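You operate a simulated robot arm through the tools that you are given. There is no shell and no other tool. Be economical: measure what you need, move in short steps, check, and stop when the job is done.

You run a simulated robot arm. Do the job below in one go: nothing can be reset, and whatever is moved stays where it is left.

Task
Open the tool cart drawer, put the beige sandbag on the keybed of the grand piano away in the inside of the tool cart drawer, then shut the drawer. Put the grey wheel on the middle of the grand piano's soundboard. Put the red felt strip on the keybed of the grand piano away on the right end of the action bench. Open the left padded bench drawer, take the black wax block on the keybed of the grand piano and put it away in the inside of the left padded bench drawer and shut the drawer again. Take the carton from the keybed of the grand piano and leave it on the front of the pine table. Take the sponge on the keybed of the grand piano and put it away on the work top of the tall shelf. Fetch the green brush and stand it on top of the brass knob on the keybed of the grand piano. Turn the spring knob to 1. Take the wedge from the top of the window bench and leave it on the black panel. Put the maroon felt block on the top of the window bench away on the top of the tool stand. Push the foam drawer shut. Open the sliding case lid. Do these in any order. Set down upright: carton, sponge, green brush, maroon felt block.
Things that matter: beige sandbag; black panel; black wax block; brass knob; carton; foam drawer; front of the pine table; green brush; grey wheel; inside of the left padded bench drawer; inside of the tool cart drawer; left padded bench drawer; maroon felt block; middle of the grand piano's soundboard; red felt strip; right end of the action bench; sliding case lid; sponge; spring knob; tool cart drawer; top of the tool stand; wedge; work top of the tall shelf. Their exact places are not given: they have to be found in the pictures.

Only the result counts: the job must be done as asked and must still hold three seconds after the hand-in. Knocking over, shifting, dropping, spilling or breaking anything else fails it. Lids that push on must go on centred and level and be pressed home; caps that screw on are set level and turned clockwise until they are tight.

Robot
A 6-joint arm with a two-finger gripper on a trunk, on a base that drives. Base frame: it is fixed to the floor where the robot stands at the start and does not move with it; the origin is under the middle of the robot, x ahead of it, y to its left, z up. Readings come in m, rad, newtons and seconds.
Its first joint turns from -2.897 to 2.897 rad. Places, roughly: beige sandbag (12x7x5 cm) [-0.7, -0.7, 0.7]; black panel (26x17x2 cm) [-3.9, 2.5, 0.8]; black wax block [-0.75, -1, 0.75]; brass knob (5x5x4 cm) [-1, -1.2, 0.7]; carton [-0.75, -1, 0.75]; foam drawer [-3.4, -2, 0.7]; front of the pine table (108x24 cm) [0, 2.46, 0.78]; green brush (5x3x12 cm) [-1.1, -0.7, 1]; grey wheel (6x6x3 cm) [-0.7, -0.5, 0.7]; inside of the left padded bench drawer [-4.4, 0.4, 0.6]; inside of the tool cart drawer [0.8, 0.2, 0.5]; left padded bench drawer [-4.4, 0.4, 0.7]; maroon felt block (7x3x3 cm) [-3.9, 2.3, 0.8]; middle of the grand piano's soundboard (25x42 cm) [-1.46, -0.68, 0.86]; red felt strip (13x3x2 cm) [-0.6, -0.4, 0.7]; right end of the action bench (32x15 cm) [0.78, -4.2, 0.8]; sliding case lid [-3.1, -2.3, 0.9]; sponge (5x4x7 cm) [-0.9, -1.2, 0.7]; spring knob [1.1, 0.4, 0.6]; tool cart drawer [0.8, 0.2, 0.5]; top of the tool stand (23x49 cm) [1.88, -1.9, 0.8]; wedge (6x10x6 cm) [-4, 2.2, 0.8]; work top of the tall shelf (112x24 cm) [2.46, 1.74, 0.86]. Payload 2.54 kg.
The TCP is the grasp point between the finger pads, 0.03 m short of the fingertips. In the tool frame z runs along the fingers and y along their closing line. The gripper opens to 0.116 m. The gripper's body begins 0.095 m behind the TCP.
Orientation is told as [roll, pitch, yaw] about the base's x, y, z axes, in that order, counted from this pose: with the fingers straight down and closing along the base's y, the tool's x points along the base's -x, its y along +y and its z along -z.

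Tools
- The arm moves only by the tool drive_tool. Its argument "motion" is a list of rows, each a list of 3 entries, a list of its own where there are three numbers: the shift along the base's x, y, z in cm, then the turn, a rotation vector about the base's x, y, z in rad, then the closure in counts, from 0 (fully open) to 255 (shut). In form: [[[x, y, z], [rx, ry, rz], hand], ...]. A call has 1 to 12 rows; each row is the pose to reach, as a shift and turn from the pose commanded when the call began. Rows are played at 5 a second. More than 0.05 m and 0.15 rad between two rows, or a gripper value outside its range, and nothing of the call is played. A pose out of reach is approached as far as the arm can. The call stops where the force on the tool passes 40 N (or 10 N more than at its start, if that is more) or the arm is blocked; 0.2 s more then pass. The fingers move at their own pace (about 0.072 m/s each) and stop on an object; they squeeze with about 37 N. The grip force told is the motor's: it shows also when the fingers shut on nothing. Time passes only in rows, and 0.2 s behind the last, so rows that repeat a pose let the fingers close. It gives the time, the measured TCP pose, the force on the tool (base axes), the opening and the grip force at its end, in the units of the frame above (readings bear some noise), with the torque about the TCP (base axes, N m) and any sound that the robot's microphone picked up.
- Cameras (640 x 400 px; columns grow to the right, rows downward): "scene" is now at [-0.0888, 0.0796, 1.3841]; the picture's right is [-0.92, -0.38, 0.00], its down [-0.30, 0.72, -0.63] and it looks along [0.24, -0.58, -0.78] (base axes); focal length 214 px, centre (320, 200). "wrist" rides on the gripper at [0.069, -0.015, -0.122] in the tool frame; the picture's right is [0.21, 0.98, 0.00], its down [-0.83, 0.18, -0.53] and it looks along [-0.52, 0.11, 0.85] (tool axes); focal length 251 px, centre (320, 200).
- snapshot(camera): a new picture of that camera. No time passes.
- steer(legs): drives the robot by 1 to 6 legs, each [ahead, left, turn to the left] in m, m and rad, along the robot's own axes; the way and the turn of a leg run together, so that a leg with both is an arc; at most 1.5 m and 3.142 rad a leg. The arm and the cameras ride along, it lands a little off, and it stops where it bumps. It gives what a move gives.
- turn_head(pan, tilt): turns the head with the scene camera to pan (to the left, within 2.094 rad either way) and tilt (down, from -0.506 to 1.204), counted from straight ahead of the robot. It gives what a move gives.
- probe_pixels(camera, pixels): for up to 12 pixels [column, row] of the newest picture of that camera ("zoom" is the newest enlarged one), the place [x, y, z] in the base frame of the surface seen there, good to about 0.002 m. No time passes.
- close_up(camera, box): a new picture of the part [left, top, right, bottom] of that camera's present view, enlarged. No time passes.
- hand_in(): hands the job in; it is judged then, once.

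Work in short steps. Measure before you move; look again where a grasp or a placing could have gone wrong, and mend it. You have 385 turns and 352 pictures in all, those below and enlarged ones among them. Open the gripper and draw the arm clear of the work before you hand the job in, unless the task says otherwise.

The tools are called by a JSON object that holds its "op" and its "data". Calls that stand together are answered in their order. drive_tool: Moves the arm, as the interface text tells. Its arguments: {"type":"object","properties":{"motion":{"type":"array","items":{"type":"array"}}},"required":["motion"]} The other tools are called the same way: steer (legs) drives the base; turn_head (pan, tilt) turns the head that bears the scene camera; snapshot (camera) takes a picture; probe_pixels (camera, pixels) gives the place of the surface under pixels of a picture; close_up (camera, box) takes an enlarged picture of a part of a camera's view; hand_in () hands the job in.

At the start:

```text
t: 0.0
eef_pos: [0.1017, -0.477, 0.9815]
orientation: [-0.001, 0.0, 0.001]
force: [0.2, 0.1, 0.2]
moment: [-0.01, -0.02, -0.01]
finger_gap: 0.116
grasp_force: 0.0
robot x, y, heading: [0.0, 0.0018, 0.001]
head pan, tilt: [-1.178, 0.894]
```

scene: 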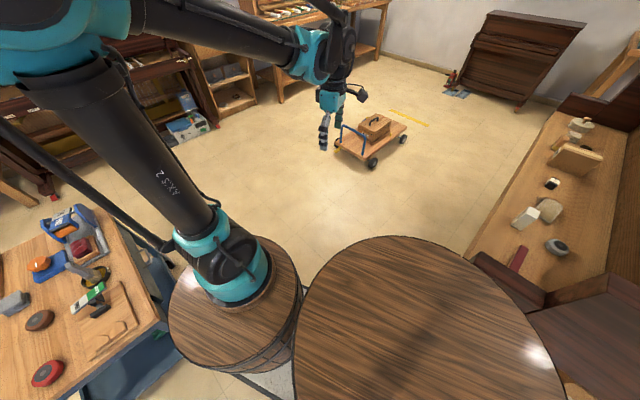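
wrist: 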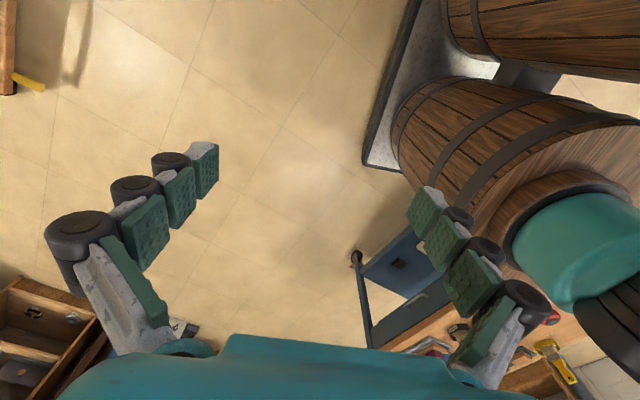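

The first picture shows the piano keybed on the right side (cols 470-600). I look around by turning the head to get an overview.

{"op": "turn_head", "data": {"pan": -2.09, "tilt": 0.6}}

{"op": "snapshot", "data": {"camera": "scene"}}

{"op": "turn_head", "data": {"pan": 0.3, "tilt": 0.6}}

{"op": "snapshot", "data": {"camera": "scene"}}

{"op": "turn_head", "data": {"pan": 2.0, "tilt": 0.4}}

{"op": "snapshot", "data": {"camera": "scene"}}

```text
t: 1.2
eef_pos: [0.1008, -0.4776, 0.9815]
orientation: [0.003, -0.002, -0.001]
force: [0.7, 0.5, 0.0]
moment: [0.0, 0.0, 0.0]
finger_gap: 0.1158
grasp_force: 0.0
robot x, y, heading: [-0.0011, 0.0003, -0.001]
head pan, tilt: [-2.089, 0.6]
```

```text
349 pictures are left
```

scene: 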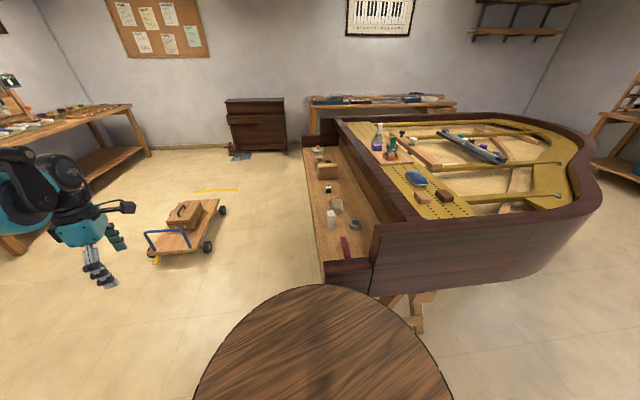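

```text
t: 3.4
eef_pos: [0.1019, -0.4778, 0.981]
orientation: [0.0, 0.0, 0.001]
force: [0.6, -0.2, 0.6]
moment: [0.05, 0.02, 0.01]
finger_gap: 0.1162
grasp_force: 0.0
robot x, y, heading: [0.0004, -0.0003, 0.001]
head pan, tilt: [0.3, 0.6]
```

```text
348 pictures are left
```

scene: 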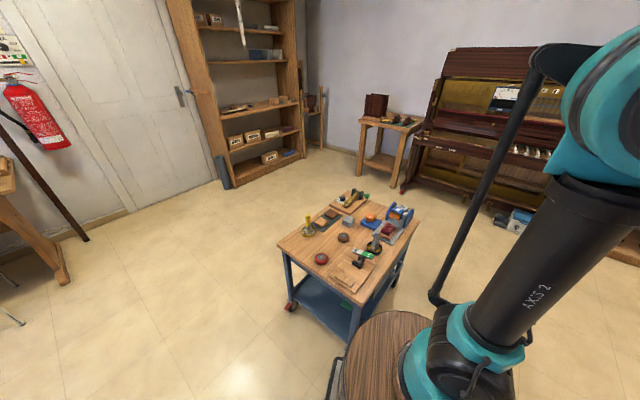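

```text
t: 5.1
eef_pos: [0.1005, -0.4778, 0.9807]
orientation: [-0.001, 0.0, 0.001]
force: [0.3, -0.9, -0.1]
moment: [0.0, -0.01, 0.0]
finger_gap: 0.1159
grasp_force: 0.0
robot x, y, heading: [0.0039, 0.0049, 0.0]
head pan, tilt: [2.0, 0.4]
```

```text
347 pictures are left
```

scene: 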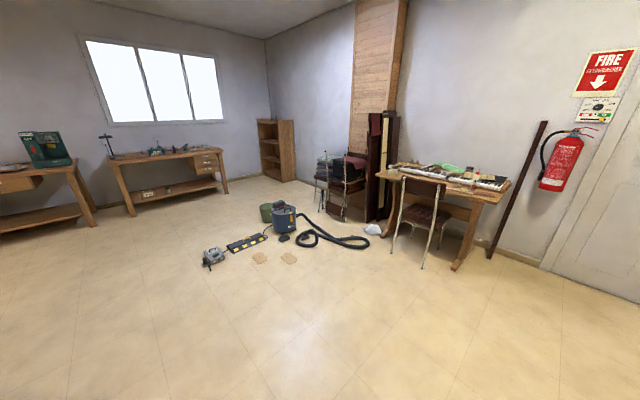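

An overview exists now. I look at the robot's own body and the cart more closely.

{"op": "turn_head", "data": {"pan": 0.0, "tilt": 1.2}}

{"op": "snapshot", "data": {"camera": "scene"}}

{"op": "probe_pixels", "data": {"camera": "scene", "pixels": [[320, 300], [320, 200], [400, 300], [250, 300], [500, 300], [320, 390], [200, 200], [100, 200]]}}

{"op": "turn_head", "data": {"pan": 0.3, "tilt": 0.8}}

{"op": "close_up", "data": {"camera": "scene", "box": [240, 120, 440, 320]}}

```text
t: 7.1
eef_pos: [0.1007, -0.4781, 0.9813]
orientation: [0.001, 0.001, -0.001]
force: [-0.3, -0.2, -0.8]
moment: [0.02, 0.0, -0.01]
finger_gap: 0.1159
grasp_force: 0.0
robot x, y, heading: [0.0015, -0.0007, 0.004]
head pan, tilt: [0.0, 1.201]
```

```text
346 pictures are left
```

scene: 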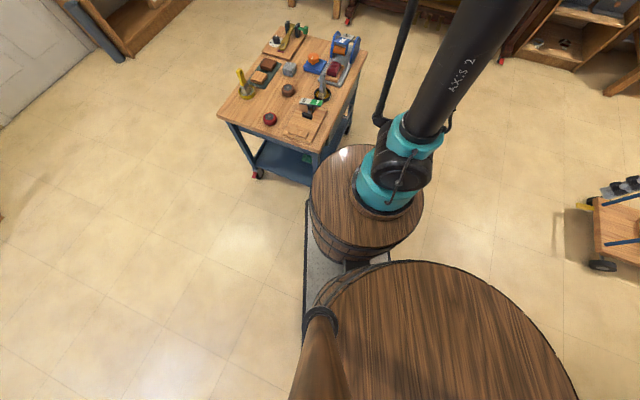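

```text
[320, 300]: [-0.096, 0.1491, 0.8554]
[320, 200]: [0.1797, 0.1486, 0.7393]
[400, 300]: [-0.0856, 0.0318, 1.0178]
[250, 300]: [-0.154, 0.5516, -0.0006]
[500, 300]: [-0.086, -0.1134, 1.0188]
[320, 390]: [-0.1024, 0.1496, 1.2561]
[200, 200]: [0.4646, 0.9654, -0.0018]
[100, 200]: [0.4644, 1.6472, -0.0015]
```

```text
t: 7.9
eef_pos: [0.1008, -0.4782, 0.9811]
orientation: [0.001, -0.001, 0.003]
force: [-0.2, 0.0, 0.3]
moment: [0.0, 0.02, -0.01]
finger_gap: 0.116
grasp_force: 0.1
robot x, y, heading: [0.0047, 0.0014, 0.0]
head pan, tilt: [0.3, 0.799]
```

```text
2.00 times, centred on (340, 220) of scene
```

zoom: 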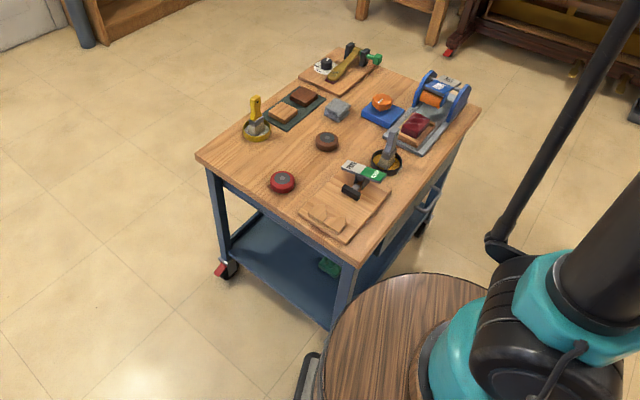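

The cart's drawer handle appears on its right (−y) side at zoom (430,205), and the spring knob dial at zoom (325,65). I probe these and the arm's base.

{"op": "probe_pixels", "data": {"camera": "zoom", "pixels": [[325, 65], [428, 210], [440, 190], [200, 155], [345, 260], [480, 105], [330, 50], [400, 300], [450, 345], [345, 390], [530, 360], [480, 270]]}}

{"op": "close_up", "data": {"camera": "scene", "box": [320, 130, 400, 180]}}

{"op": "turn_head", "data": {"pan": -0.3, "tilt": 1.0}}

{"op": "snapshot", "data": {"camera": "scene"}}

```text
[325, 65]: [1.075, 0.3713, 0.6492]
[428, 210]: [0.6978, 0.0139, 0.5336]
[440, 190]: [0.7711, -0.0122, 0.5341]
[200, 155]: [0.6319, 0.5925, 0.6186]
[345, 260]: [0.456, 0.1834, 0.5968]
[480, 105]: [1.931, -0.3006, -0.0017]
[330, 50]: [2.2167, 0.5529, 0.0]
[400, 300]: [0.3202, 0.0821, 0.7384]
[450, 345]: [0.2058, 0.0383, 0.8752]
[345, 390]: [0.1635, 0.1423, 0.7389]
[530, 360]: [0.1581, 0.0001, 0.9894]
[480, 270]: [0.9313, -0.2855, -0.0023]
```

```text
8.00 times, centred on (360, 155) of scene
```

zoom: 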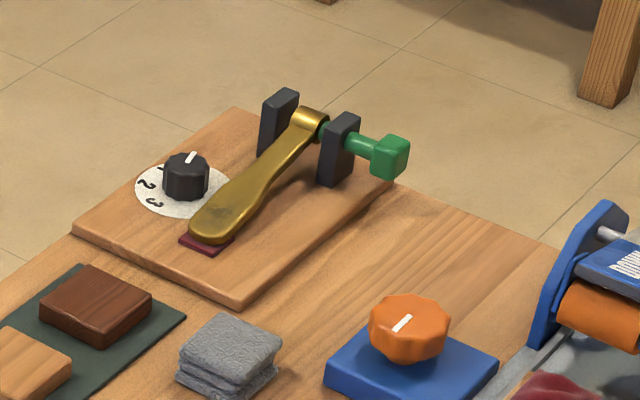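

```text
t: 8.9
eef_pos: [0.101, -0.4798, 0.9818]
orientation: [-0.002, 0.0, 0.001]
force: [-0.3, -1.2, -0.7]
moment: [0.0, 0.05, 0.0]
finger_gap: 0.116
grasp_force: 0.1
robot x, y, heading: [0.0014, 0.0016, -0.002]
head pan, tilt: [-0.3, 1.0]
```

```text
343 pictures are left
```

scene: 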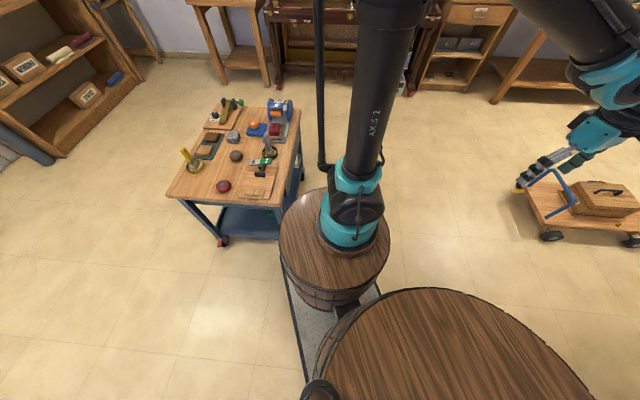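

I probe the arm's column and barrel to learn the robot's footprint.

{"op": "probe_pixels", "data": {"camera": "scene", "pixels": [[282, 255], [388, 255], [335, 285], [322, 230], [376, 230], [345, 248], [296, 345], [375, 292], [440, 292], [345, 330], [580, 395]]}}

{"op": "turn_head", "data": {"pan": 2.09, "tilt": 1.2}}

{"op": "snapshot", "data": {"camera": "scene"}}

{"op": "turn_head", "data": {"pan": -2.09, "tilt": 1.2}}

{"op": "snapshot", "data": {"camera": "scene"}}

```text
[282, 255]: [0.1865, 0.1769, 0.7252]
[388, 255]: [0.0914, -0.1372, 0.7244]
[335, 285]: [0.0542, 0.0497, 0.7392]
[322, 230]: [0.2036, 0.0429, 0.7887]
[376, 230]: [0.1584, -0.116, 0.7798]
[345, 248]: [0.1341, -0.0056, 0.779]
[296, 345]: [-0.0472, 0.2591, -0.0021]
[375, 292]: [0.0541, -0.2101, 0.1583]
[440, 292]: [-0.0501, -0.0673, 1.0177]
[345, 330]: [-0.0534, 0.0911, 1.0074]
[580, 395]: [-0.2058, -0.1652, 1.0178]
```

```text
t: 11.1
eef_pos: [0.1009, -0.4776, 0.9799]
orientation: [0.0, 0.0, -0.002]
force: [0.1, -0.1, -0.3]
moment: [0.02, 0.01, -0.03]
finger_gap: 0.116
grasp_force: 0.1
robot x, y, heading: [0.0027, -0.0018, 0.002]
head pan, tilt: [2.089, 1.201]
```

```text
342 pictures are left
```

scene: 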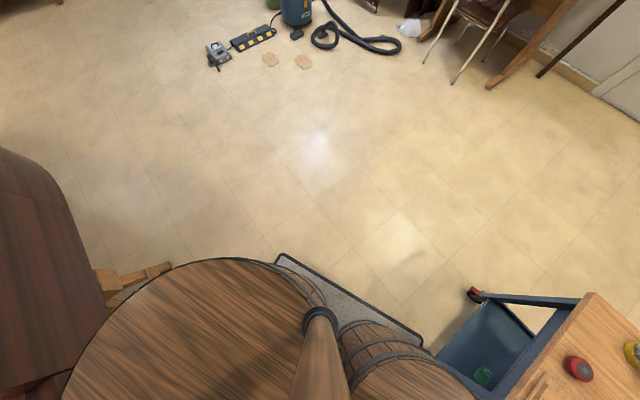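

```text
t: 14.5
eef_pos: [0.101, -0.4777, 0.9803]
orientation: [0.002, 0.002, 0.0]
force: [0.2, 0.8, -0.5]
moment: [0.0, 0.03, -0.01]
finger_gap: 0.1163
grasp_force: 0.0
robot x, y, heading: [0.0009, 0.0019, 0.005]
head pan, tilt: [-2.089, 1.201]
```

```text
341 pictures are left
```

scene: 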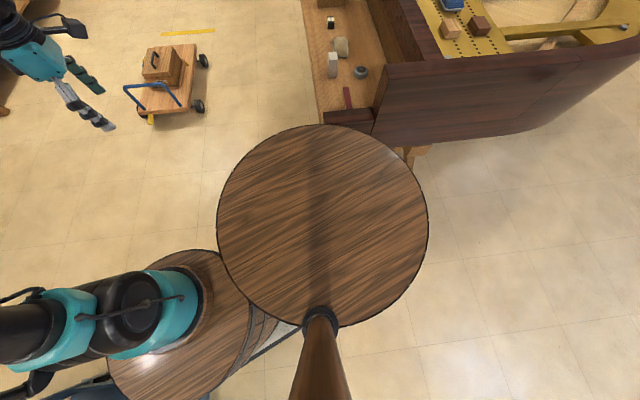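

The base platform and large barrel are seen; I probe their edges and the piano's.

{"op": "probe_pixels", "data": {"camera": "scene", "pixels": [[220, 215], [426, 220], [322, 128], [240, 290], [150, 270], [185, 252], [160, 390], [320, 110], [372, 130], [395, 160], [348, 100], [420, 155]]}}

```text
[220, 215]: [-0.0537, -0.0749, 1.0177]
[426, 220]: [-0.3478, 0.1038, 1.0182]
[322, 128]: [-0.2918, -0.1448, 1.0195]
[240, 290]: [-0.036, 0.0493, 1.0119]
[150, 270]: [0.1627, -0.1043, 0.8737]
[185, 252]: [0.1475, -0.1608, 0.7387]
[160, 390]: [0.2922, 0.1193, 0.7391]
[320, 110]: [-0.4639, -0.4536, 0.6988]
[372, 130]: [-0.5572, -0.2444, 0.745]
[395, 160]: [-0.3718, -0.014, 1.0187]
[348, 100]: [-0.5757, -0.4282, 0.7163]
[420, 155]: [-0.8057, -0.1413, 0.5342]
```

Now enlarge the piano keybed to locate objects.

{"op": "turn_head", "data": {"pan": -2.0, "tilt": 0.75}}

{"op": "close_up", "data": {"camera": "scene", "box": [240, 50, 440, 250]}}

{"op": "close_up", "data": {"camera": "scene", "box": [340, 50, 600, 210]}}

```text
t: 15.4
eef_pos: [0.1024, -0.4786, 0.9809]
orientation: [0.0, 0.0, 0.0]
force: [0.1, -0.4, 0.0]
moment: [-0.02, 0.0, 0.0]
finger_gap: 0.1159
grasp_force: 0.1
robot x, y, heading: [0.0012, -0.0022, -0.0]
head pan, tilt: [-2.0, 0.75]
```

```text
2.00 times, centred on (340, 150) of scene
```

zoom: 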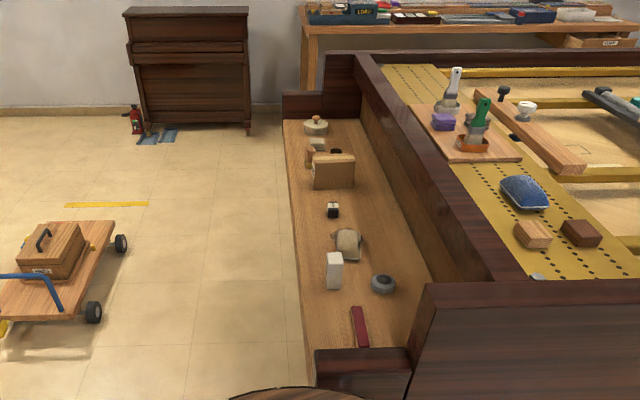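

```text
2.46 times, centred on (470, 130) of scene
```

zoom: 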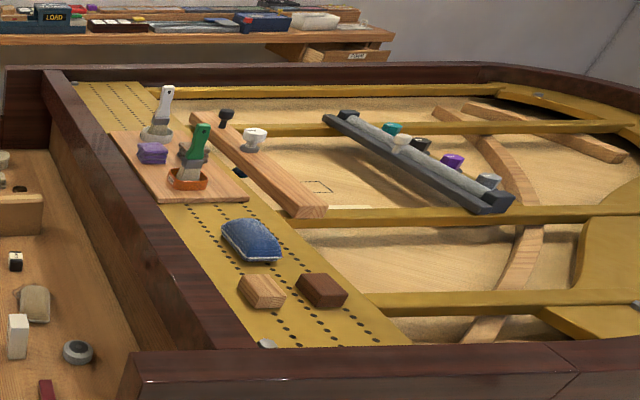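

I probe the floor obstacles (dolly) and keybed items in a fresh snapshot.

{"op": "snapshot", "data": {"camera": "scene"}}

{"op": "probe_pixels", "data": {"camera": "scene", "pixels": [[298, 178], [288, 206], [240, 200], [270, 166], [406, 185], [401, 228], [415, 195], [431, 190], [409, 137], [400, 110], [402, 128], [420, 212]]}}

{"op": "probe_pixels", "data": {"camera": "zoom", "pixels": [[316, 187], [187, 175], [200, 135], [252, 145], [270, 175], [420, 150], [60, 250], [330, 225], [540, 345], [580, 250]]}}

```text
338 pictures are left
```

scene: 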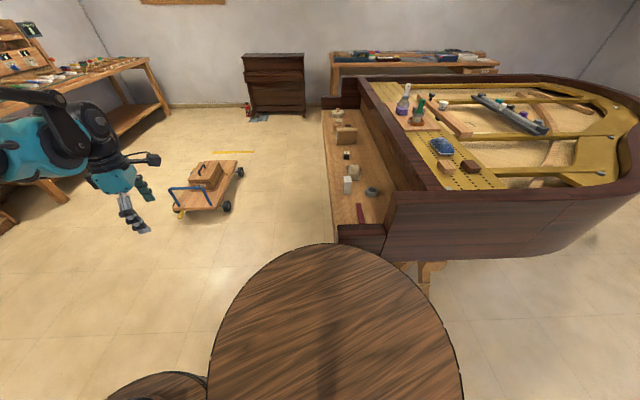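

```text
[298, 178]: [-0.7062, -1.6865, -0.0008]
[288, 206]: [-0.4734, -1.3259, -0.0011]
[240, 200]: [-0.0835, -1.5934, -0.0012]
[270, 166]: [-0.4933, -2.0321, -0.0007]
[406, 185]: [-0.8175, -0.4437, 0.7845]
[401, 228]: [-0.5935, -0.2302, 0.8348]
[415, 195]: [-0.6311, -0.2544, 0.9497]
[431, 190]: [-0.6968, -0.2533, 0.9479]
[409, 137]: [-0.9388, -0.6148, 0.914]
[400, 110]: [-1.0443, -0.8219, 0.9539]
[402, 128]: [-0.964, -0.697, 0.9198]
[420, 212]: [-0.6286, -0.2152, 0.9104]
```

```text
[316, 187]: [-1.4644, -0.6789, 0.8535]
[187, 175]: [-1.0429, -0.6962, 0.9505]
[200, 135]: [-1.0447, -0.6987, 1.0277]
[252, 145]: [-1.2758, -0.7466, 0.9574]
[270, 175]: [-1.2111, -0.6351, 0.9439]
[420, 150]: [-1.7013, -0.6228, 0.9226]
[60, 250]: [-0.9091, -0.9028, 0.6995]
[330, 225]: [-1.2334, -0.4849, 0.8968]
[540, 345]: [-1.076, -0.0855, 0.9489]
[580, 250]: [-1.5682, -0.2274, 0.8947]
```

The sound-board mark is at (-1.464,-0.679,0.854). I start with the tool cart: drive around to face its drawer side (−y side), heading +y.

{"op": "steer", "data": {"legs": [[0.08, -0.35, 0], [0.35, -0.45, 0], [0.3, -0.2, 0], [0, 0, 1.571]]}}

{"op": "turn_head", "data": {"pan": -0.2, "tilt": 0.7}}

{"op": "snapshot", "data": {"camera": "scene"}}

```text
t: 26.3
eef_pos: [1.2061, -0.909, 0.9821]
orientation: [0.0, -0.001, 1.553]
force: [-0.3, 0.0, 0.0]
moment: [0.0, 0.02, 0.01]
finger_gap: 0.1159
grasp_force: 0.2
robot x, y, heading: [0.7282, -1.0019, 1.558]
head pan, tilt: [-2.0, 0.75]
```

```text
t: 28.1
eef_pos: [1.2045, -0.909, 0.9818]
orientation: [0.0, 0.0, 1.555]
force: [0.0, 0.2, -0.8]
moment: [-0.02, 0.01, 0.03]
finger_gap: 0.1161
grasp_force: 0.1
robot x, y, heading: [0.7243, -0.9991, 1.553]
head pan, tilt: [-0.201, 0.7]
```

```text
337 pictures are left
```

scene: 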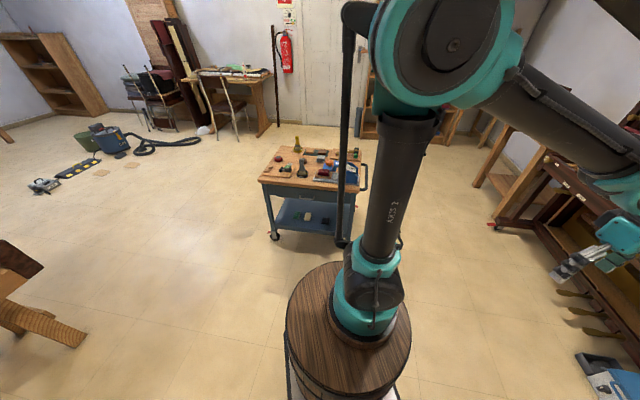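

I zoom on the cart.

{"op": "close_up", "data": {"camera": "scene", "box": [240, 120, 400, 250]}}

{"op": "probe_pixels", "data": {"camera": "zoom", "pixels": [[90, 255], [120, 290], [200, 290], [260, 290], [330, 290], [400, 275], [300, 265], [230, 260], [500, 230]]}}

```text
3.08 times, centred on (320, 185) of scene
```

zoom: 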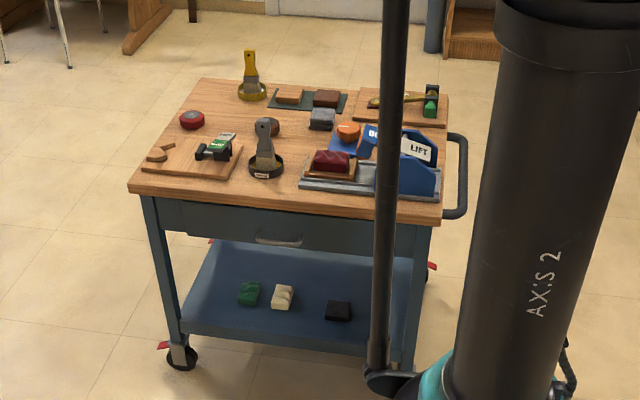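

```text
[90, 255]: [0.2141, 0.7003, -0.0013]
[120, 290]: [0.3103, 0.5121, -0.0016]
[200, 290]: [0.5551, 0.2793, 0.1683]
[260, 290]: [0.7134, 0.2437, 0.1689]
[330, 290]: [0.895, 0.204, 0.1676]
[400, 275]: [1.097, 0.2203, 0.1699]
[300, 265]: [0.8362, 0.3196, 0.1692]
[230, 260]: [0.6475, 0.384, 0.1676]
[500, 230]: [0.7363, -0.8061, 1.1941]
```

Handle bar at zoom (255–302, 240); probing it and the drawer face.

{"op": "probe_pixels", "data": {"camera": "zoom", "pixels": [[278, 242], [256, 238], [301, 241], [278, 240], [278, 232], [170, 215], [220, 230], [340, 235], [330, 215], [280, 205], [300, 250]]}}

{"op": "close_up", "data": {"camera": "scene", "box": [285, 165, 335, 195]}}

```text
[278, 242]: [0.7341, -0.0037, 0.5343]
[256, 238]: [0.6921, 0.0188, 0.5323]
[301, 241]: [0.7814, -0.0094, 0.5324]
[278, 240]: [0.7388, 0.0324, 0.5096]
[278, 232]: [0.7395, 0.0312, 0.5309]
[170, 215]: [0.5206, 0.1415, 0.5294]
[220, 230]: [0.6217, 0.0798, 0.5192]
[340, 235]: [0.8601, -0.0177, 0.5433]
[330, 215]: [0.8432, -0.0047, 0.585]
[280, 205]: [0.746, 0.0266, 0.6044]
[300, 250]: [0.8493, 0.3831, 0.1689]
```

```text
12.80 times, centred on (310, 180) of scene
```

zoom: 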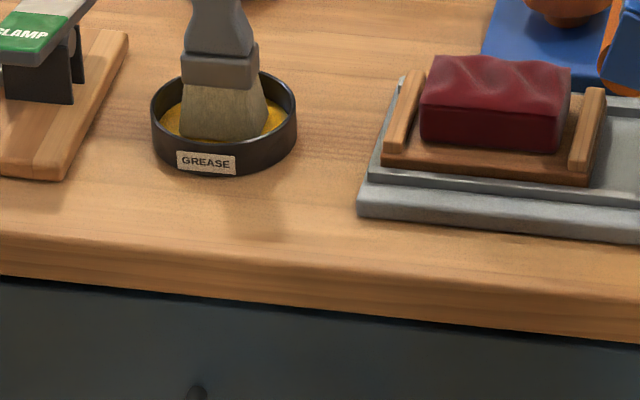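

The cart is yawed about −23°; I zoom on the handle for precise points.

{"op": "close_up", "data": {"camera": "scene", "box": [290, 180, 350, 210]}}

```text
10.67 times, centred on (320, 195) of scene
```

zoom: 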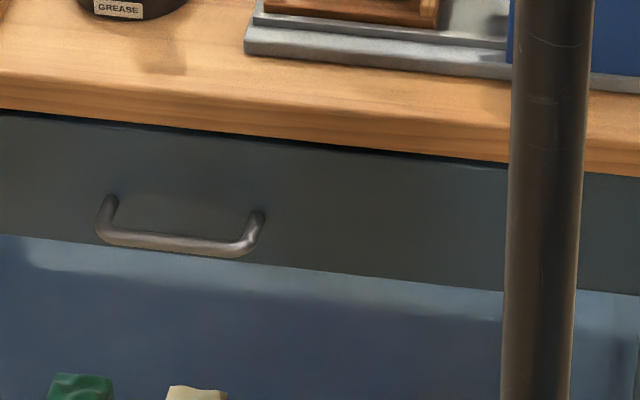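

{"op": "probe_pixels", "data": {"camera": "zoom", "pixels": [[105, 225], [180, 243], [240, 248], [112, 203], [257, 220], [60, 180], [450, 230], [180, 130], [180, 190], [255, 245], [300, 145], [180, 251]]}}

```text
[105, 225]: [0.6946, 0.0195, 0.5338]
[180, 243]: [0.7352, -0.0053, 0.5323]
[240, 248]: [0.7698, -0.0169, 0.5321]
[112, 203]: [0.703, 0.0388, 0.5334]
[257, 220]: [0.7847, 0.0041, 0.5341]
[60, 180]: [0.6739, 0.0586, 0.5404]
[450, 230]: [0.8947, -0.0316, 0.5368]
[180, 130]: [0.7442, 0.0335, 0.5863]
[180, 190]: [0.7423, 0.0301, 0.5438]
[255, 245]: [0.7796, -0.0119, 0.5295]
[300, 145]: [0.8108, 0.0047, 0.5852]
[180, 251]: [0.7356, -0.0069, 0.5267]
```

The handle bar centre is about (0.738,-0.003,0.531), outward normal (-0.383,-0.924). I bring the tool round toward horizontal while moving to the front.

{"op": "drive_tool", "data": {"motion": [[[-1.29, 4.24, -1.5], [0.0704, -0.1054, 0.0704], 40], [[-2.58, 8.48, -3.0], [0.1408, -0.2108, 0.1408], 80], [[-3.87, 12.72, -4.5], [0.2112, -0.3162, 0.2112], 120], [[-5.16, 16.96, -6.0], [0.2816, -0.4216, 0.2816], 150], [[-6.45, 21.2, -7.5], [0.352, -0.527, 0.352], 150], [[-7.74, 25.44, -9.0], [0.4224, -0.6324, 0.4224], 150], [[-9.03, 29.68, -10.5], [0.4928, -0.7378, 0.4928], 150], [[-10.32, 33.92, -12.0], [0.5632, -0.8432, 0.5632], 150], [[-11.61, 38.16, -13.5], [0.6336, -0.9486, 0.6336], 150], [[-12.9, 42.4, -15.0], [0.704, -1.054, 0.704], 150], [[-14.19, 46.64, -16.5], [0.7744, -1.1594, 0.7744], 150], [[-15.48, 50.88, -18.0], [0.8448, -1.2648, 0.8448], 150]]}}

{"op": "snapshot", "data": {"camera": "scene"}}

```text
t: 30.7
eef_pos: [1.0753, -0.3753, 0.9637]
orientation: [-1.457, -0.081, 2.672]
force: [0.0, -0.8, 0.2]
moment: [-0.01, -0.03, -0.01]
finger_gap: 0.0479
grasp_force: 0.0
out of reach, approached as far as the arm can: row 8, 9, 10, 11, 12
robot x, y, heading: [0.7246, -1.0016, 1.553]
head pan, tilt: [-0.201, 0.7]
```

```text
333 pictures are left
```

scene: 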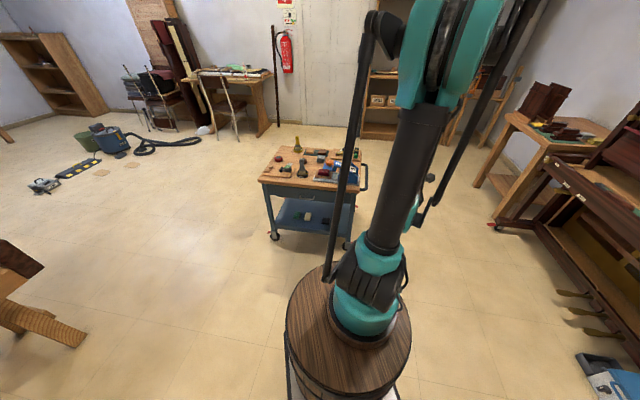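

The orientation is nearly right but z lagged (out of reach). I move toward the pre-grasp point in front of the handle.

{"op": "drive_tool", "data": {"motion": [[[-4, 2, 0], [0, 0, 0], 150], [[-8, 4, 0], [0, 0, 0], 150], [[-12, 7, 0], [0, 0, 0], 150], [[-16, 9, 0], [0, 0, 0], 150], [[-20, 11, -3], [0, 0, 0], 150], [[-24, 13, -6], [0, 0, 0], 150], [[-28, 16, -9], [0, 0, 0], 150], [[-32, 18, -12], [0, 0, 0], 150], [[-36, 20, -15], [0, 0, 0], 150]]}}

```text
refused: row 5 steps farther than a row can; nothing moved
```

Step too large; splitting more finely.

{"op": "drive_tool", "data": {"motion": [[[-4, 2, 0], [0, 0, 0], 150], [[-8, 4, 0], [0, 0, 0], 150], [[-12, 6.5, 0], [0, 0, 0], 150], [[-16, 8.5, -1], [0, 0, 0], 150], [[-19.5, 10.5, -3.5], [0, 0, 0], 150], [[-23, 12.5, -6], [0, 0, 0], 150], [[-26.5, 14.5, -8.5], [0, 0, 0], 150], [[-30, 16.5, -11], [0, 0, 0], 150], [[-33.5, 18.5, -13.5], [0, 0, 0], 150], [[-36, 20, -17], [0, 0, 0], 150]]}}

```text
t: 32.9
eef_pos: [0.6929, -0.1219, 0.8581]
orientation: [-1.461, -0.083, 2.669]
force: [0.0, 0.0, -0.1]
moment: [-0.05, 0.03, 0.04]
finger_gap: 0.0477
grasp_force: 0.0
out of reach, approached as far as the arm can: row 2, 4, 5, 6, 7, 8, 9, 10
robot x, y, heading: [0.7256, -1.0027, 1.557]
head pan, tilt: [-0.201, 0.7]
```

Low horizontal poses seem unreachable. I look at the arm's configuration.

{"op": "turn_head", "data": {"pan": -0.2, "tilt": 0.3}}

{"op": "snapshot", "data": {"camera": "scene"}}

{"op": "snapshot", "data": {"camera": "wrist"}}

```text
t: 33.8
eef_pos: [0.6927, -0.1214, 0.8586]
orientation: [-1.461, -0.083, 2.67]
force: [-0.5, 1.3, 0.1]
moment: [0.02, 0.01, 0.02]
finger_gap: 0.048
grasp_force: 0.1
robot x, y, heading: [0.7235, -1.0005, 1.552]
head pan, tilt: [-0.201, 0.3]
```

```text
332 pictures are left
```

scene: 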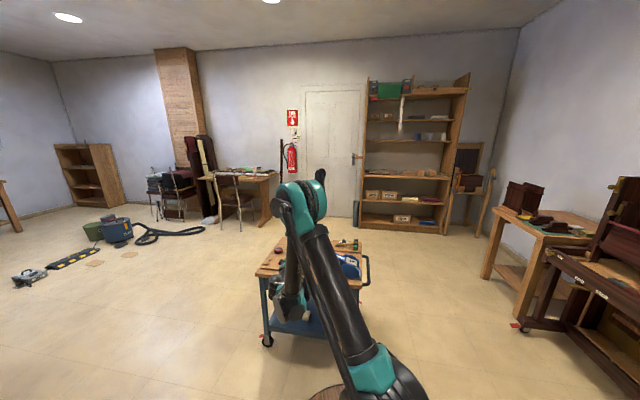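

```text
331 pictures are left
```

wrist: 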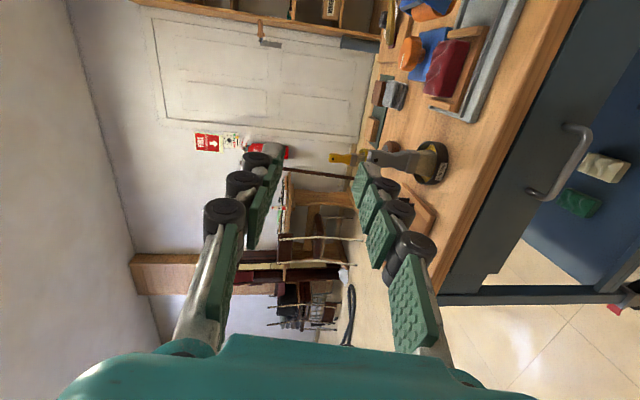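

The forearm hangs and the wrist can't get lower with a horizontal tool, so I'll tilt the tool to 60° below horizontal and approach the bar from above-front.

{"op": "drive_tool", "data": {"motion": [[[0, 0, 0], [-0.126, 0.045, 0.0166], 193], [[0, 0, 0], [-0.252, 0.09, 0.033], 193], [[0, 0, 0], [-0.379, 0.135, 0.05], 193], [[0, 0, 0], [-0.505, 0.18, 0.066], 193], [[0, 0, 0], [-0.631, 0.224, 0.083], 193], [[0, 0, 0], [-0.758, 0.269, 0.099], 193], [[0, 0, 0], [-0.884, 0.314, 0.116], 193]]}}

```text
t: 35.4
eef_pos: [0.6922, -0.1226, 0.859]
orientation: [-0.528, 0.004, 2.76]
force: [0.6, -0.1, 0.2]
moment: [-0.04, -0.02, -0.01]
finger_gap: 0.0282
grasp_force: 0.0
robot x, y, heading: [0.7241, -1.0021, 1.552]
head pan, tilt: [-0.201, 0.3]
```

Orientation is as wanted. Move down to the pre-grasp point (0.710,-0.066,0.650).

{"op": "drive_tool", "data": {"motion": [[[0.4, 1.1, -4.2], [0, 0, 0], 193], [[0.7, 2.2, -8.4], [0, 0, 0], 193], [[1.1, 3.4, -12.6], [0, 0, 0], 193], [[1.4, 4.5, -16.8], [0, 0, 0], 193], [[1.8, 5.7, -20.9], [0, 0, 0], 193]]}}

{"op": "snapshot", "data": {"camera": "wrist"}}

```text
t: 36.6
eef_pos: [0.711, -0.0645, 0.6481]
orientation: [-0.528, 0.002, 2.758]
force: [0.3, 0.5, 0.2]
moment: [0.01, -0.02, 0.0]
finger_gap: 0.0281
grasp_force: 0.0
robot x, y, heading: [0.7252, -1.0046, 1.56]
head pan, tilt: [-0.201, 0.3]
```

```text
330 pictures are left
```

wrist: 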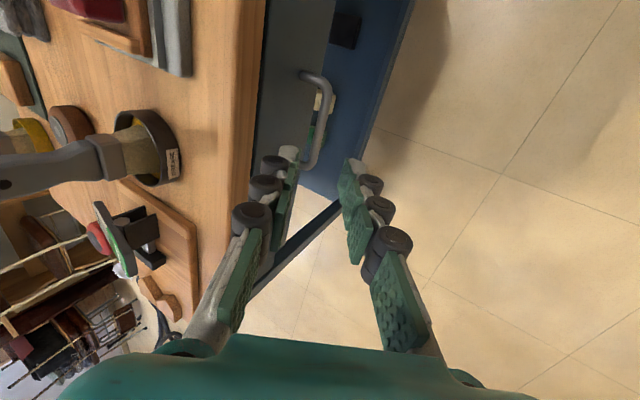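

The bar (col ~325, rows 80–165) lines up between the fingers; probing it for accuracy.

{"op": "probe_pixels", "data": {"camera": "wrist", "pixels": [[327, 100], [325, 120], [322, 140], [305, 75], [310, 165]]}}

```text
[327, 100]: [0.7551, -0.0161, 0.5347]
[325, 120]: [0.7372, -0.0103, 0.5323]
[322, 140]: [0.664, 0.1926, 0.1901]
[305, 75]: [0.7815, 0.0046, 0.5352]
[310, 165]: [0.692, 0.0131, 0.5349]
```

Advance along the tool axis to the bar, then close.

{"op": "drive_tool", "data": {"motion": [[[0.7, 1.6, -3.3], [0, 0, 0], 193], [[1.4, 3.3, -6.7], [0, 0, 0], 193], [[2.2, 4.9, -10.1], [0, 0, 0], 193]]}}

{"op": "snapshot", "data": {"camera": "wrist"}}

```text
t: 37.4
eef_pos: [0.7343, -0.0159, 0.5472]
orientation: [-0.529, 0.004, 2.759]
force: [0.4, -0.8, -0.5]
moment: [-0.01, 0.01, -0.02]
finger_gap: 0.0282
grasp_force: 0.0
robot x, y, heading: [0.7229, -1.0033, 1.554]
head pan, tilt: [-0.201, 0.3]
```

```text
329 pictures are left
```

wrist: 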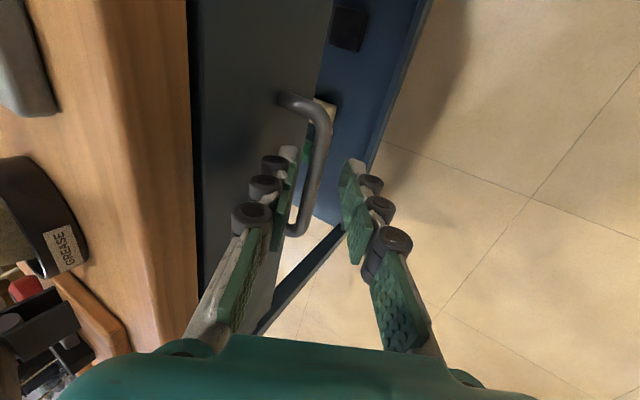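

The bar runs between the pads. Close and check the grip.

{"op": "drive_tool", "data": {"motion": [[[0, 0, 0], [0, 0, 0], 255], [[0, 0, 0], [0, 0, 0], 255], [[0, 0, 0], [0, 0, 0], 255]]}}

```text
t: 38.2
eef_pos: [0.7328, -0.0161, 0.5493]
orientation: [-0.528, 0.003, 2.758]
force: [-0.8, 5.1, 10.2]
moment: [0.17, -0.05, 0.14]
finger_gap: 0.0091
grasp_force: 36.7
robot x, y, heading: [0.7253, -1.0042, 1.553]
head pan, tilt: [-0.201, 0.3]
```

Gripped the bar (gap 9 mm). Pull along (-0.383,-0.924) by 10 cm first.

{"op": "drive_tool", "data": {"motion": [[[-0.8, -1.8, 0], [0, 0, 0], 255], [[-1.5, -3.7, 0], [0, 0, 0], 255], [[-2.3, -5.5, 0], [0, 0, 0], 255], [[-3.1, -7.4, 0], [0, 0, 0], 255], [[-3.8, -9.2, 0], [0, 0, 0], 255]]}}

{"op": "turn_head", "data": {"pan": -0.2, "tilt": 0.7}}

{"op": "snapshot", "data": {"camera": "scene"}}

```text
t: 39.4
eef_pos: [0.6969, -0.1071, 0.548]
orientation: [-0.525, 0.006, 2.756]
force: [9.2, -5.0, -9.0]
moment: [-0.05, 0.31, 0.3]
finger_gap: 0.0089
grasp_force: 36.7
robot x, y, heading: [0.7234, -1.0004, 1.556]
head pan, tilt: [-0.201, 0.3]
```

```text
t: 40.2
eef_pos: [0.6956, -0.1065, 0.5482]
orientation: [-0.525, 0.007, 2.758]
force: [20.6, -9.1, -24.3]
moment: [-0.48, -0.53, -0.19]
finger_gap: 0.0095
grasp_force: 36.6
robot x, y, heading: [0.7232, -1.0015, 1.56]
head pan, tilt: [-0.201, 0.7]
```

```text
328 pictures are left
```

scene: 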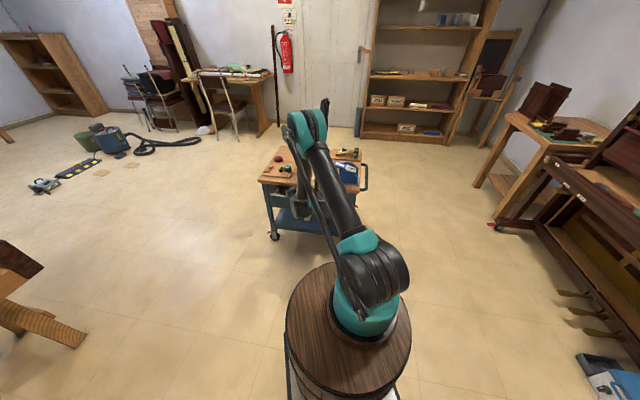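

The drawer is moving; sideways load says a bit more +x and lower. Continue pulling with a corrected line.

{"op": "drive_tool", "data": {"motion": [[[0.2, -0.5, -0.4], [0, 0, 0], 255], [[-0.5, -2.3, -0.4], [0, 0, 0], 255], [[-1.3, -4.1, -0.4], [0, 0, 0], 255], [[-2.0, -6.0, -0.4], [0, 0, 0], 255], [[-2.8, -7.8, -0.4], [0, 0, 0], 255], [[-3.5, -9.6, -0.4], [0, 0, 0], 255]]}}

{"op": "snapshot", "data": {"camera": "wrist"}}

```text
t: 41.6
eef_pos: [0.6411, -0.143, 0.5842]
orientation: [-0.525, 0.005, 2.757]
force: [-0.1, 0.1, 0.4]
moment: [-0.01, 0.05, 0.02]
finger_gap: 0.0
grasp_force: 28.6
out of reach, approached as far as the arm can: row 1, 2, 3, 4, 5, 6
robot x, y, heading: [0.7253, -1.0044, 1.553]
head pan, tilt: [-0.201, 0.7]
```

```text
327 pictures are left
```

wrist: 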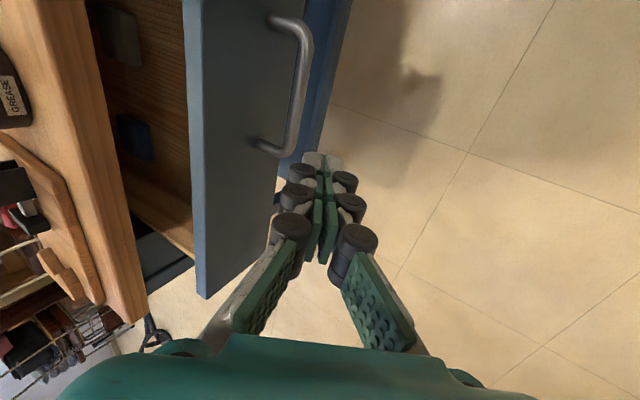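

The arm ran into its inner reach limit and slipped off; the drawer is open ~9 cm. I lift the arm and back the base 0.3 m.

{"op": "drive_tool", "data": {"motion": [[[0, 0, 4], [0, 0, 0], 193], [[0, 0, 8], [0, 0, 0], 193], [[0, 0, 12], [0, 0, 0], 193]]}}

{"op": "steer", "data": {"legs": [[-0.3, 0, 0]]}}

{"op": "snapshot", "data": {"camera": "scene"}}

{"op": "close_up", "data": {"camera": "scene", "box": [240, 110, 400, 210]}}

```text
t: 42.4
eef_pos: [0.6386, -0.1418, 0.7054]
orientation: [-0.529, 0.005, 2.762]
force: [-0.2, -0.1, -0.4]
moment: [-0.04, 0.0, -0.02]
finger_gap: 0.0282
grasp_force: 0.0
robot x, y, heading: [0.7238, -1.0011, 1.554]
head pan, tilt: [-0.201, 0.7]
```

```text
t: 44.5
eef_pos: [0.6366, -0.443, 0.7058]
orientation: [-0.528, 0.005, 2.757]
force: [-0.3, 0.8, 0.7]
moment: [0.02, -0.03, -0.01]
finger_gap: 0.0281
grasp_force: 0.1
robot x, y, heading: [0.7212, -1.3034, 1.554]
head pan, tilt: [-0.201, 0.7]
```

```text
326 pictures are left
```

scene: 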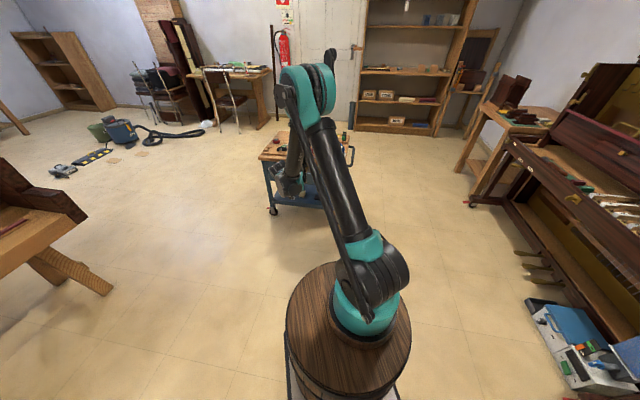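

```text
4.00 times, centred on (320, 160) of scene
```

zoom: 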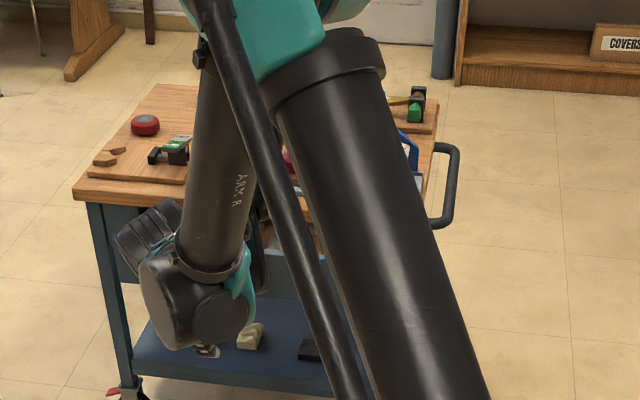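

I use the wrist camera to locate the handle now.

{"op": "snapshot", "data": {"camera": "wrist"}}

```text
324 pictures are left
```

wrist: 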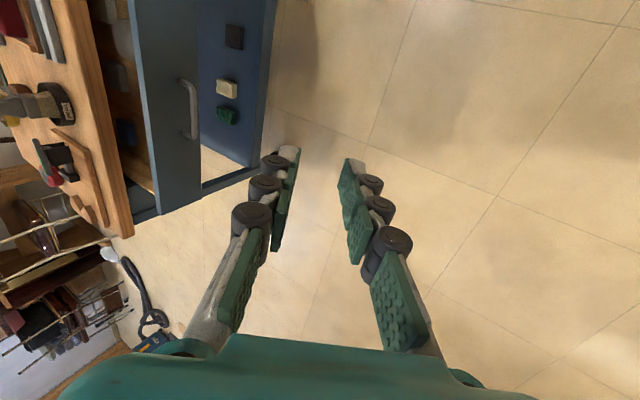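

{"op": "probe_pixels", "data": {"camera": "wrist", "pixels": [[194, 100], [194, 110], [195, 120], [182, 80], [185, 133], [155, 60], [185, 180], [133, 20], [150, 200]]}}

```text
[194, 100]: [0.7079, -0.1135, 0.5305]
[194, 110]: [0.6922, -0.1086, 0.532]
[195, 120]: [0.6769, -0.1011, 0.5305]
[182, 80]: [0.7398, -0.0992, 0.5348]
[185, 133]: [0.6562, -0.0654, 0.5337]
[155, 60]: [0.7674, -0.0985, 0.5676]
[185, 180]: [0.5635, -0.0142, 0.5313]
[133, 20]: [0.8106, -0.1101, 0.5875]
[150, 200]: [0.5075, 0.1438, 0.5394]
```

Handle bar now near (0.695,-0.107,0.529). Approach via pre-grasp, descend, close.

{"op": "drive_tool", "data": {"motion": [[[0.5, 4.5, -0.9], [0, 0, 0], 193], [[1.1, 9.0, -1.8], [0, 0, 0], 193], [[1.6, 13.6, -2.7], [0, 0, 0], 193], [[2.1, 18.1, -3.7], [0, 0, 0], 193], [[2.7, 22.6, -4.6], [0, 0, 0], 193], [[3.2, 27.1, -5.5], [0, 0, 0], 193], [[3.9, 28.9, -9.0], [0, 0, 0], 193], [[4.7, 30.8, -12.4], [0, 0, 0], 193], [[5.4, 32.6, -15.9], [0, 0, 0], 193], [[5.4, 32.6, -15.9], [0, 0, 0], 255], [[5.4, 32.6, -15.9], [0, 0, 0], 255], [[5.4, 32.6, -15.9], [0, 0, 0], 255]]}}

```text
t: 47.1
eef_pos: [0.6916, -0.1229, 0.5509]
orientation: [-0.53, 0.005, 2.757]
force: [0.1, 1.5, 12.0]
moment: [0.1, -0.22, 0.13]
finger_gap: 0.009
grasp_force: 36.4
out of reach, approached as far as the arm can: row 9, 10, 11, 12
robot x, y, heading: [0.7205, -1.2985, 1.552]
head pan, tilt: [-0.201, 0.7]
```

Gripped again. Pull 14 cm more.

{"op": "drive_tool", "data": {"motion": [[[-0.7, -1.9, 0], [0, 0, 0], 255], [[-1.5, -3.7, 0], [0, 0, 0], 255], [[-2.2, -5.6, 0], [0, 0, 0], 255], [[-3.0, -7.4, 0], [0, 0, 0], 255], [[-3.7, -9.3, 0], [0, 0, 0], 255], [[-4.5, -11.1, 0], [0, 0, 0], 255], [[-5.2, -13, 0], [0, 0, 0], 255]]}}

{"op": "snapshot", "data": {"camera": "wrist"}}

```text
t: 48.7
eef_pos: [0.6382, -0.2516, 0.5526]
orientation: [-0.531, 0.002, 2.759]
force: [-15.8, 6.5, 23.8]
moment: [0.35, 0.1, 0.36]
finger_gap: 0.0094
grasp_force: 37.0
robot x, y, heading: [0.7176, -1.3017, 1.552]
head pan, tilt: [-0.201, 0.7]
```

```text
323 pictures are left
```

wrist: 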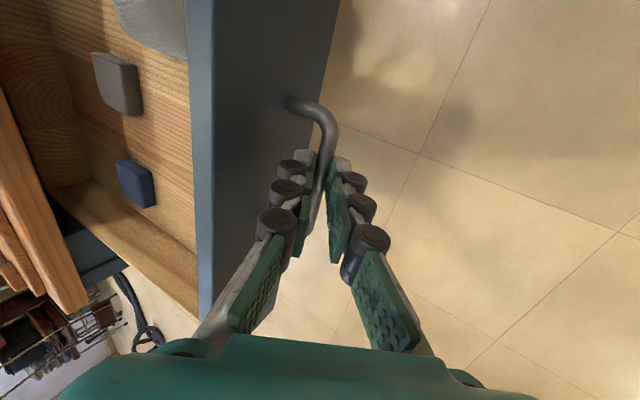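

The drawer is open ~25 cm. Release, back away along the tool axis, and look at the inside.

{"op": "drive_tool", "data": {"motion": [[[0, 0, 0], [0, 0, 0], 193], [[0, 0, 0], [0, 0, 0], 193], [[-0.7, -1.6, 3.3], [0, 0, 0], 193], [[-1.4, -3.3, 6.7], [0, 0, 0], 193], [[-2.2, -4.9, 10.1], [0, 0, 0], 193], [[-2.2, -4.9, 14.5], [0, 0, 0], 150], [[-2.2, -4.9, 19], [0, 0, 0], 100], [[-2.2, -4.9, 23], [0, 0, 0], 100]]}}

{"op": "snapshot", "data": {"camera": "wrist"}}

```text
t: 50.5
eef_pos: [0.617, -0.3007, 0.779]
orientation: [-0.53, 0.006, 2.758]
force: [-0.5, 1.1, 0.5]
moment: [-0.04, 0.01, -0.01]
finger_gap: 0.0703
grasp_force: 0.1
robot x, y, heading: [0.717, -1.299, 1.556]
head pan, tilt: [-0.201, 0.7]
```

```text
322 pictures are left
```

wrist: 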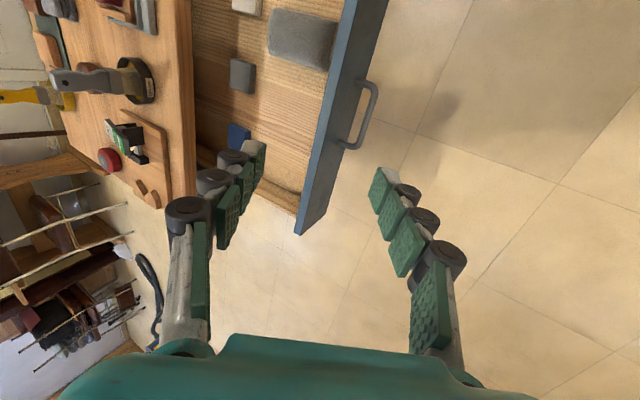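

The free drawer floor is around pixel (285,115); probing positions.

{"op": "probe_pixels", "data": {"camera": "wrist", "pixels": [[290, 110], [305, 90], [270, 95], [290, 150], [240, 75], [300, 40], [340, 80], [355, 30], [310, 200], [372, 110], [215, 60], [290, 190]]}}

```text
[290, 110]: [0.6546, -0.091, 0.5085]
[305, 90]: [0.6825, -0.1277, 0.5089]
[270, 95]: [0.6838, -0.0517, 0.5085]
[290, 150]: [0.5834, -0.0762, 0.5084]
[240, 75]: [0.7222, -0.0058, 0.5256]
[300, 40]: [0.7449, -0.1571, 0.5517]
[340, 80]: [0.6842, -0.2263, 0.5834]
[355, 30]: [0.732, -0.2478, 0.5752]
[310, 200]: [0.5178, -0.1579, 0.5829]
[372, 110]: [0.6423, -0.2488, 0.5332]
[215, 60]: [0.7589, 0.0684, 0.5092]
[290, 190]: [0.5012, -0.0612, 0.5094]
```

Plan: place the bag at about (0.62,-0.095). Now raise and retract the arm, tool vertical, before driving to the piano.

{"op": "drive_tool", "data": {"motion": [[[0.5, -3.5, 3], [-0.08, 0.032, 0], 100], [[1, -7, 6], [-0.16, 0.064, 0], 100], [[1.5, -10.5, 9], [-0.24, 0.096, 0], 50], [[2, -14, 12], [-0.32, 0.128, 0], 50], [[2.5, -18, 14], [-0.4, 0.16, 0], 0], [[3, -22, 16], [-0.49, 0.196, 0], 0], [[3.5, -26, 18], [-0.49, 0.196, 0], 0], [[4, -30, 20], [-0.49, 0.196, 0], 0], [[4.3, -34, 22], [-0.49, 0.196, 0], 0]]}}

{"op": "steer", "data": {"legs": [[0.25, 0.1, 0.785], [0.25, 0.1, 0.785]]}}

```text
t: 52.5
eef_pos: [0.6601, -0.6397, 1.0004]
orientation: [0.0, 0.006, 2.759]
force: [0.6, 0.1, -0.6]
moment: [-0.07, 0.0, 0.0]
finger_gap: 0.1159
grasp_force: 0.1
robot x, y, heading: [0.7201, -1.3056, 1.551]
head pan, tilt: [-0.201, 0.7]
```

```text
t: 57.0
eef_pos: [-0.3867, -1.1677, 0.999]
orientation: [-0.001, 0.006, -1.95]
force: [-0.4, 0.8, -0.5]
moment: [0.0, 0.0, 0.0]
finger_gap: 0.1159
grasp_force: 0.1
robot x, y, heading: [0.2729, -1.1056, 3.124]
head pan, tilt: [-0.201, 0.7]
```

Now facing the piano. Drive to (0.1,-0.82) and look at the keybed.

{"op": "steer", "data": {"legs": [[0.17, -0.28, 0]]}}

{"op": "turn_head", "data": {"pan": 0.0, "tilt": 0.8}}

{"op": "snapshot", "data": {"camera": "scene"}}

{"op": "snapshot", "data": {"camera": "wrist"}}

```text
t: 59.2
eef_pos: [-0.5511, -0.8845, 0.9993]
orientation: [-0.002, 0.004, -1.951]
force: [0.0, -1.4, 0.3]
moment: [-0.02, 0.02, -0.01]
finger_gap: 0.116
grasp_force: 0.1
robot x, y, heading: [0.1122, -0.8213, 3.13]
head pan, tilt: [-0.201, 0.7]
```

```text
t: 59.9
eef_pos: [-0.5514, -0.8852, 0.9993]
orientation: [-0.004, 0.005, -1.949]
force: [-0.1, 0.0, -1.3]
moment: [0.0, -0.02, 0.01]
finger_gap: 0.1163
grasp_force: 0.0
robot x, y, heading: [0.1135, -0.8238, 3.119]
head pan, tilt: [0.0, 0.799]
```

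```text
321 pictures are left
```

scene: 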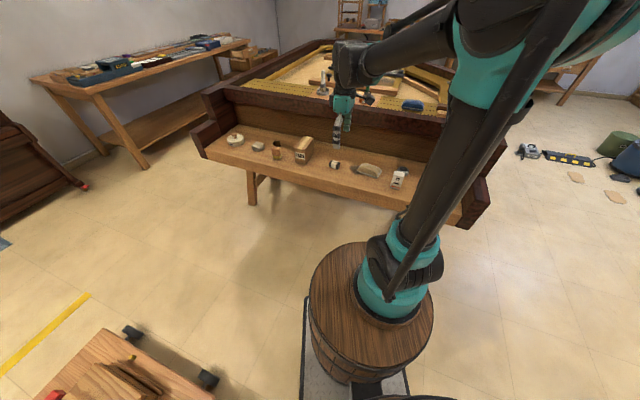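

```text
320 pictures are left
```

wrist: 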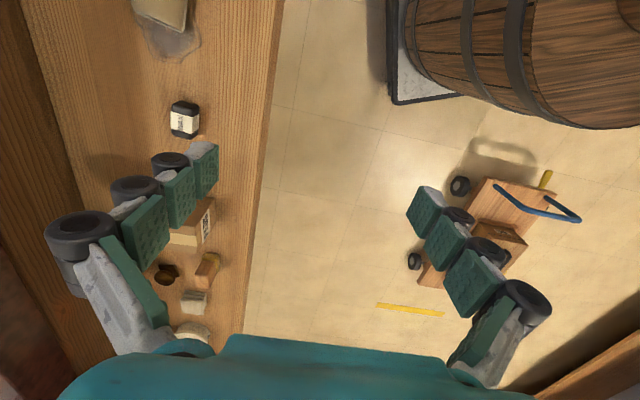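

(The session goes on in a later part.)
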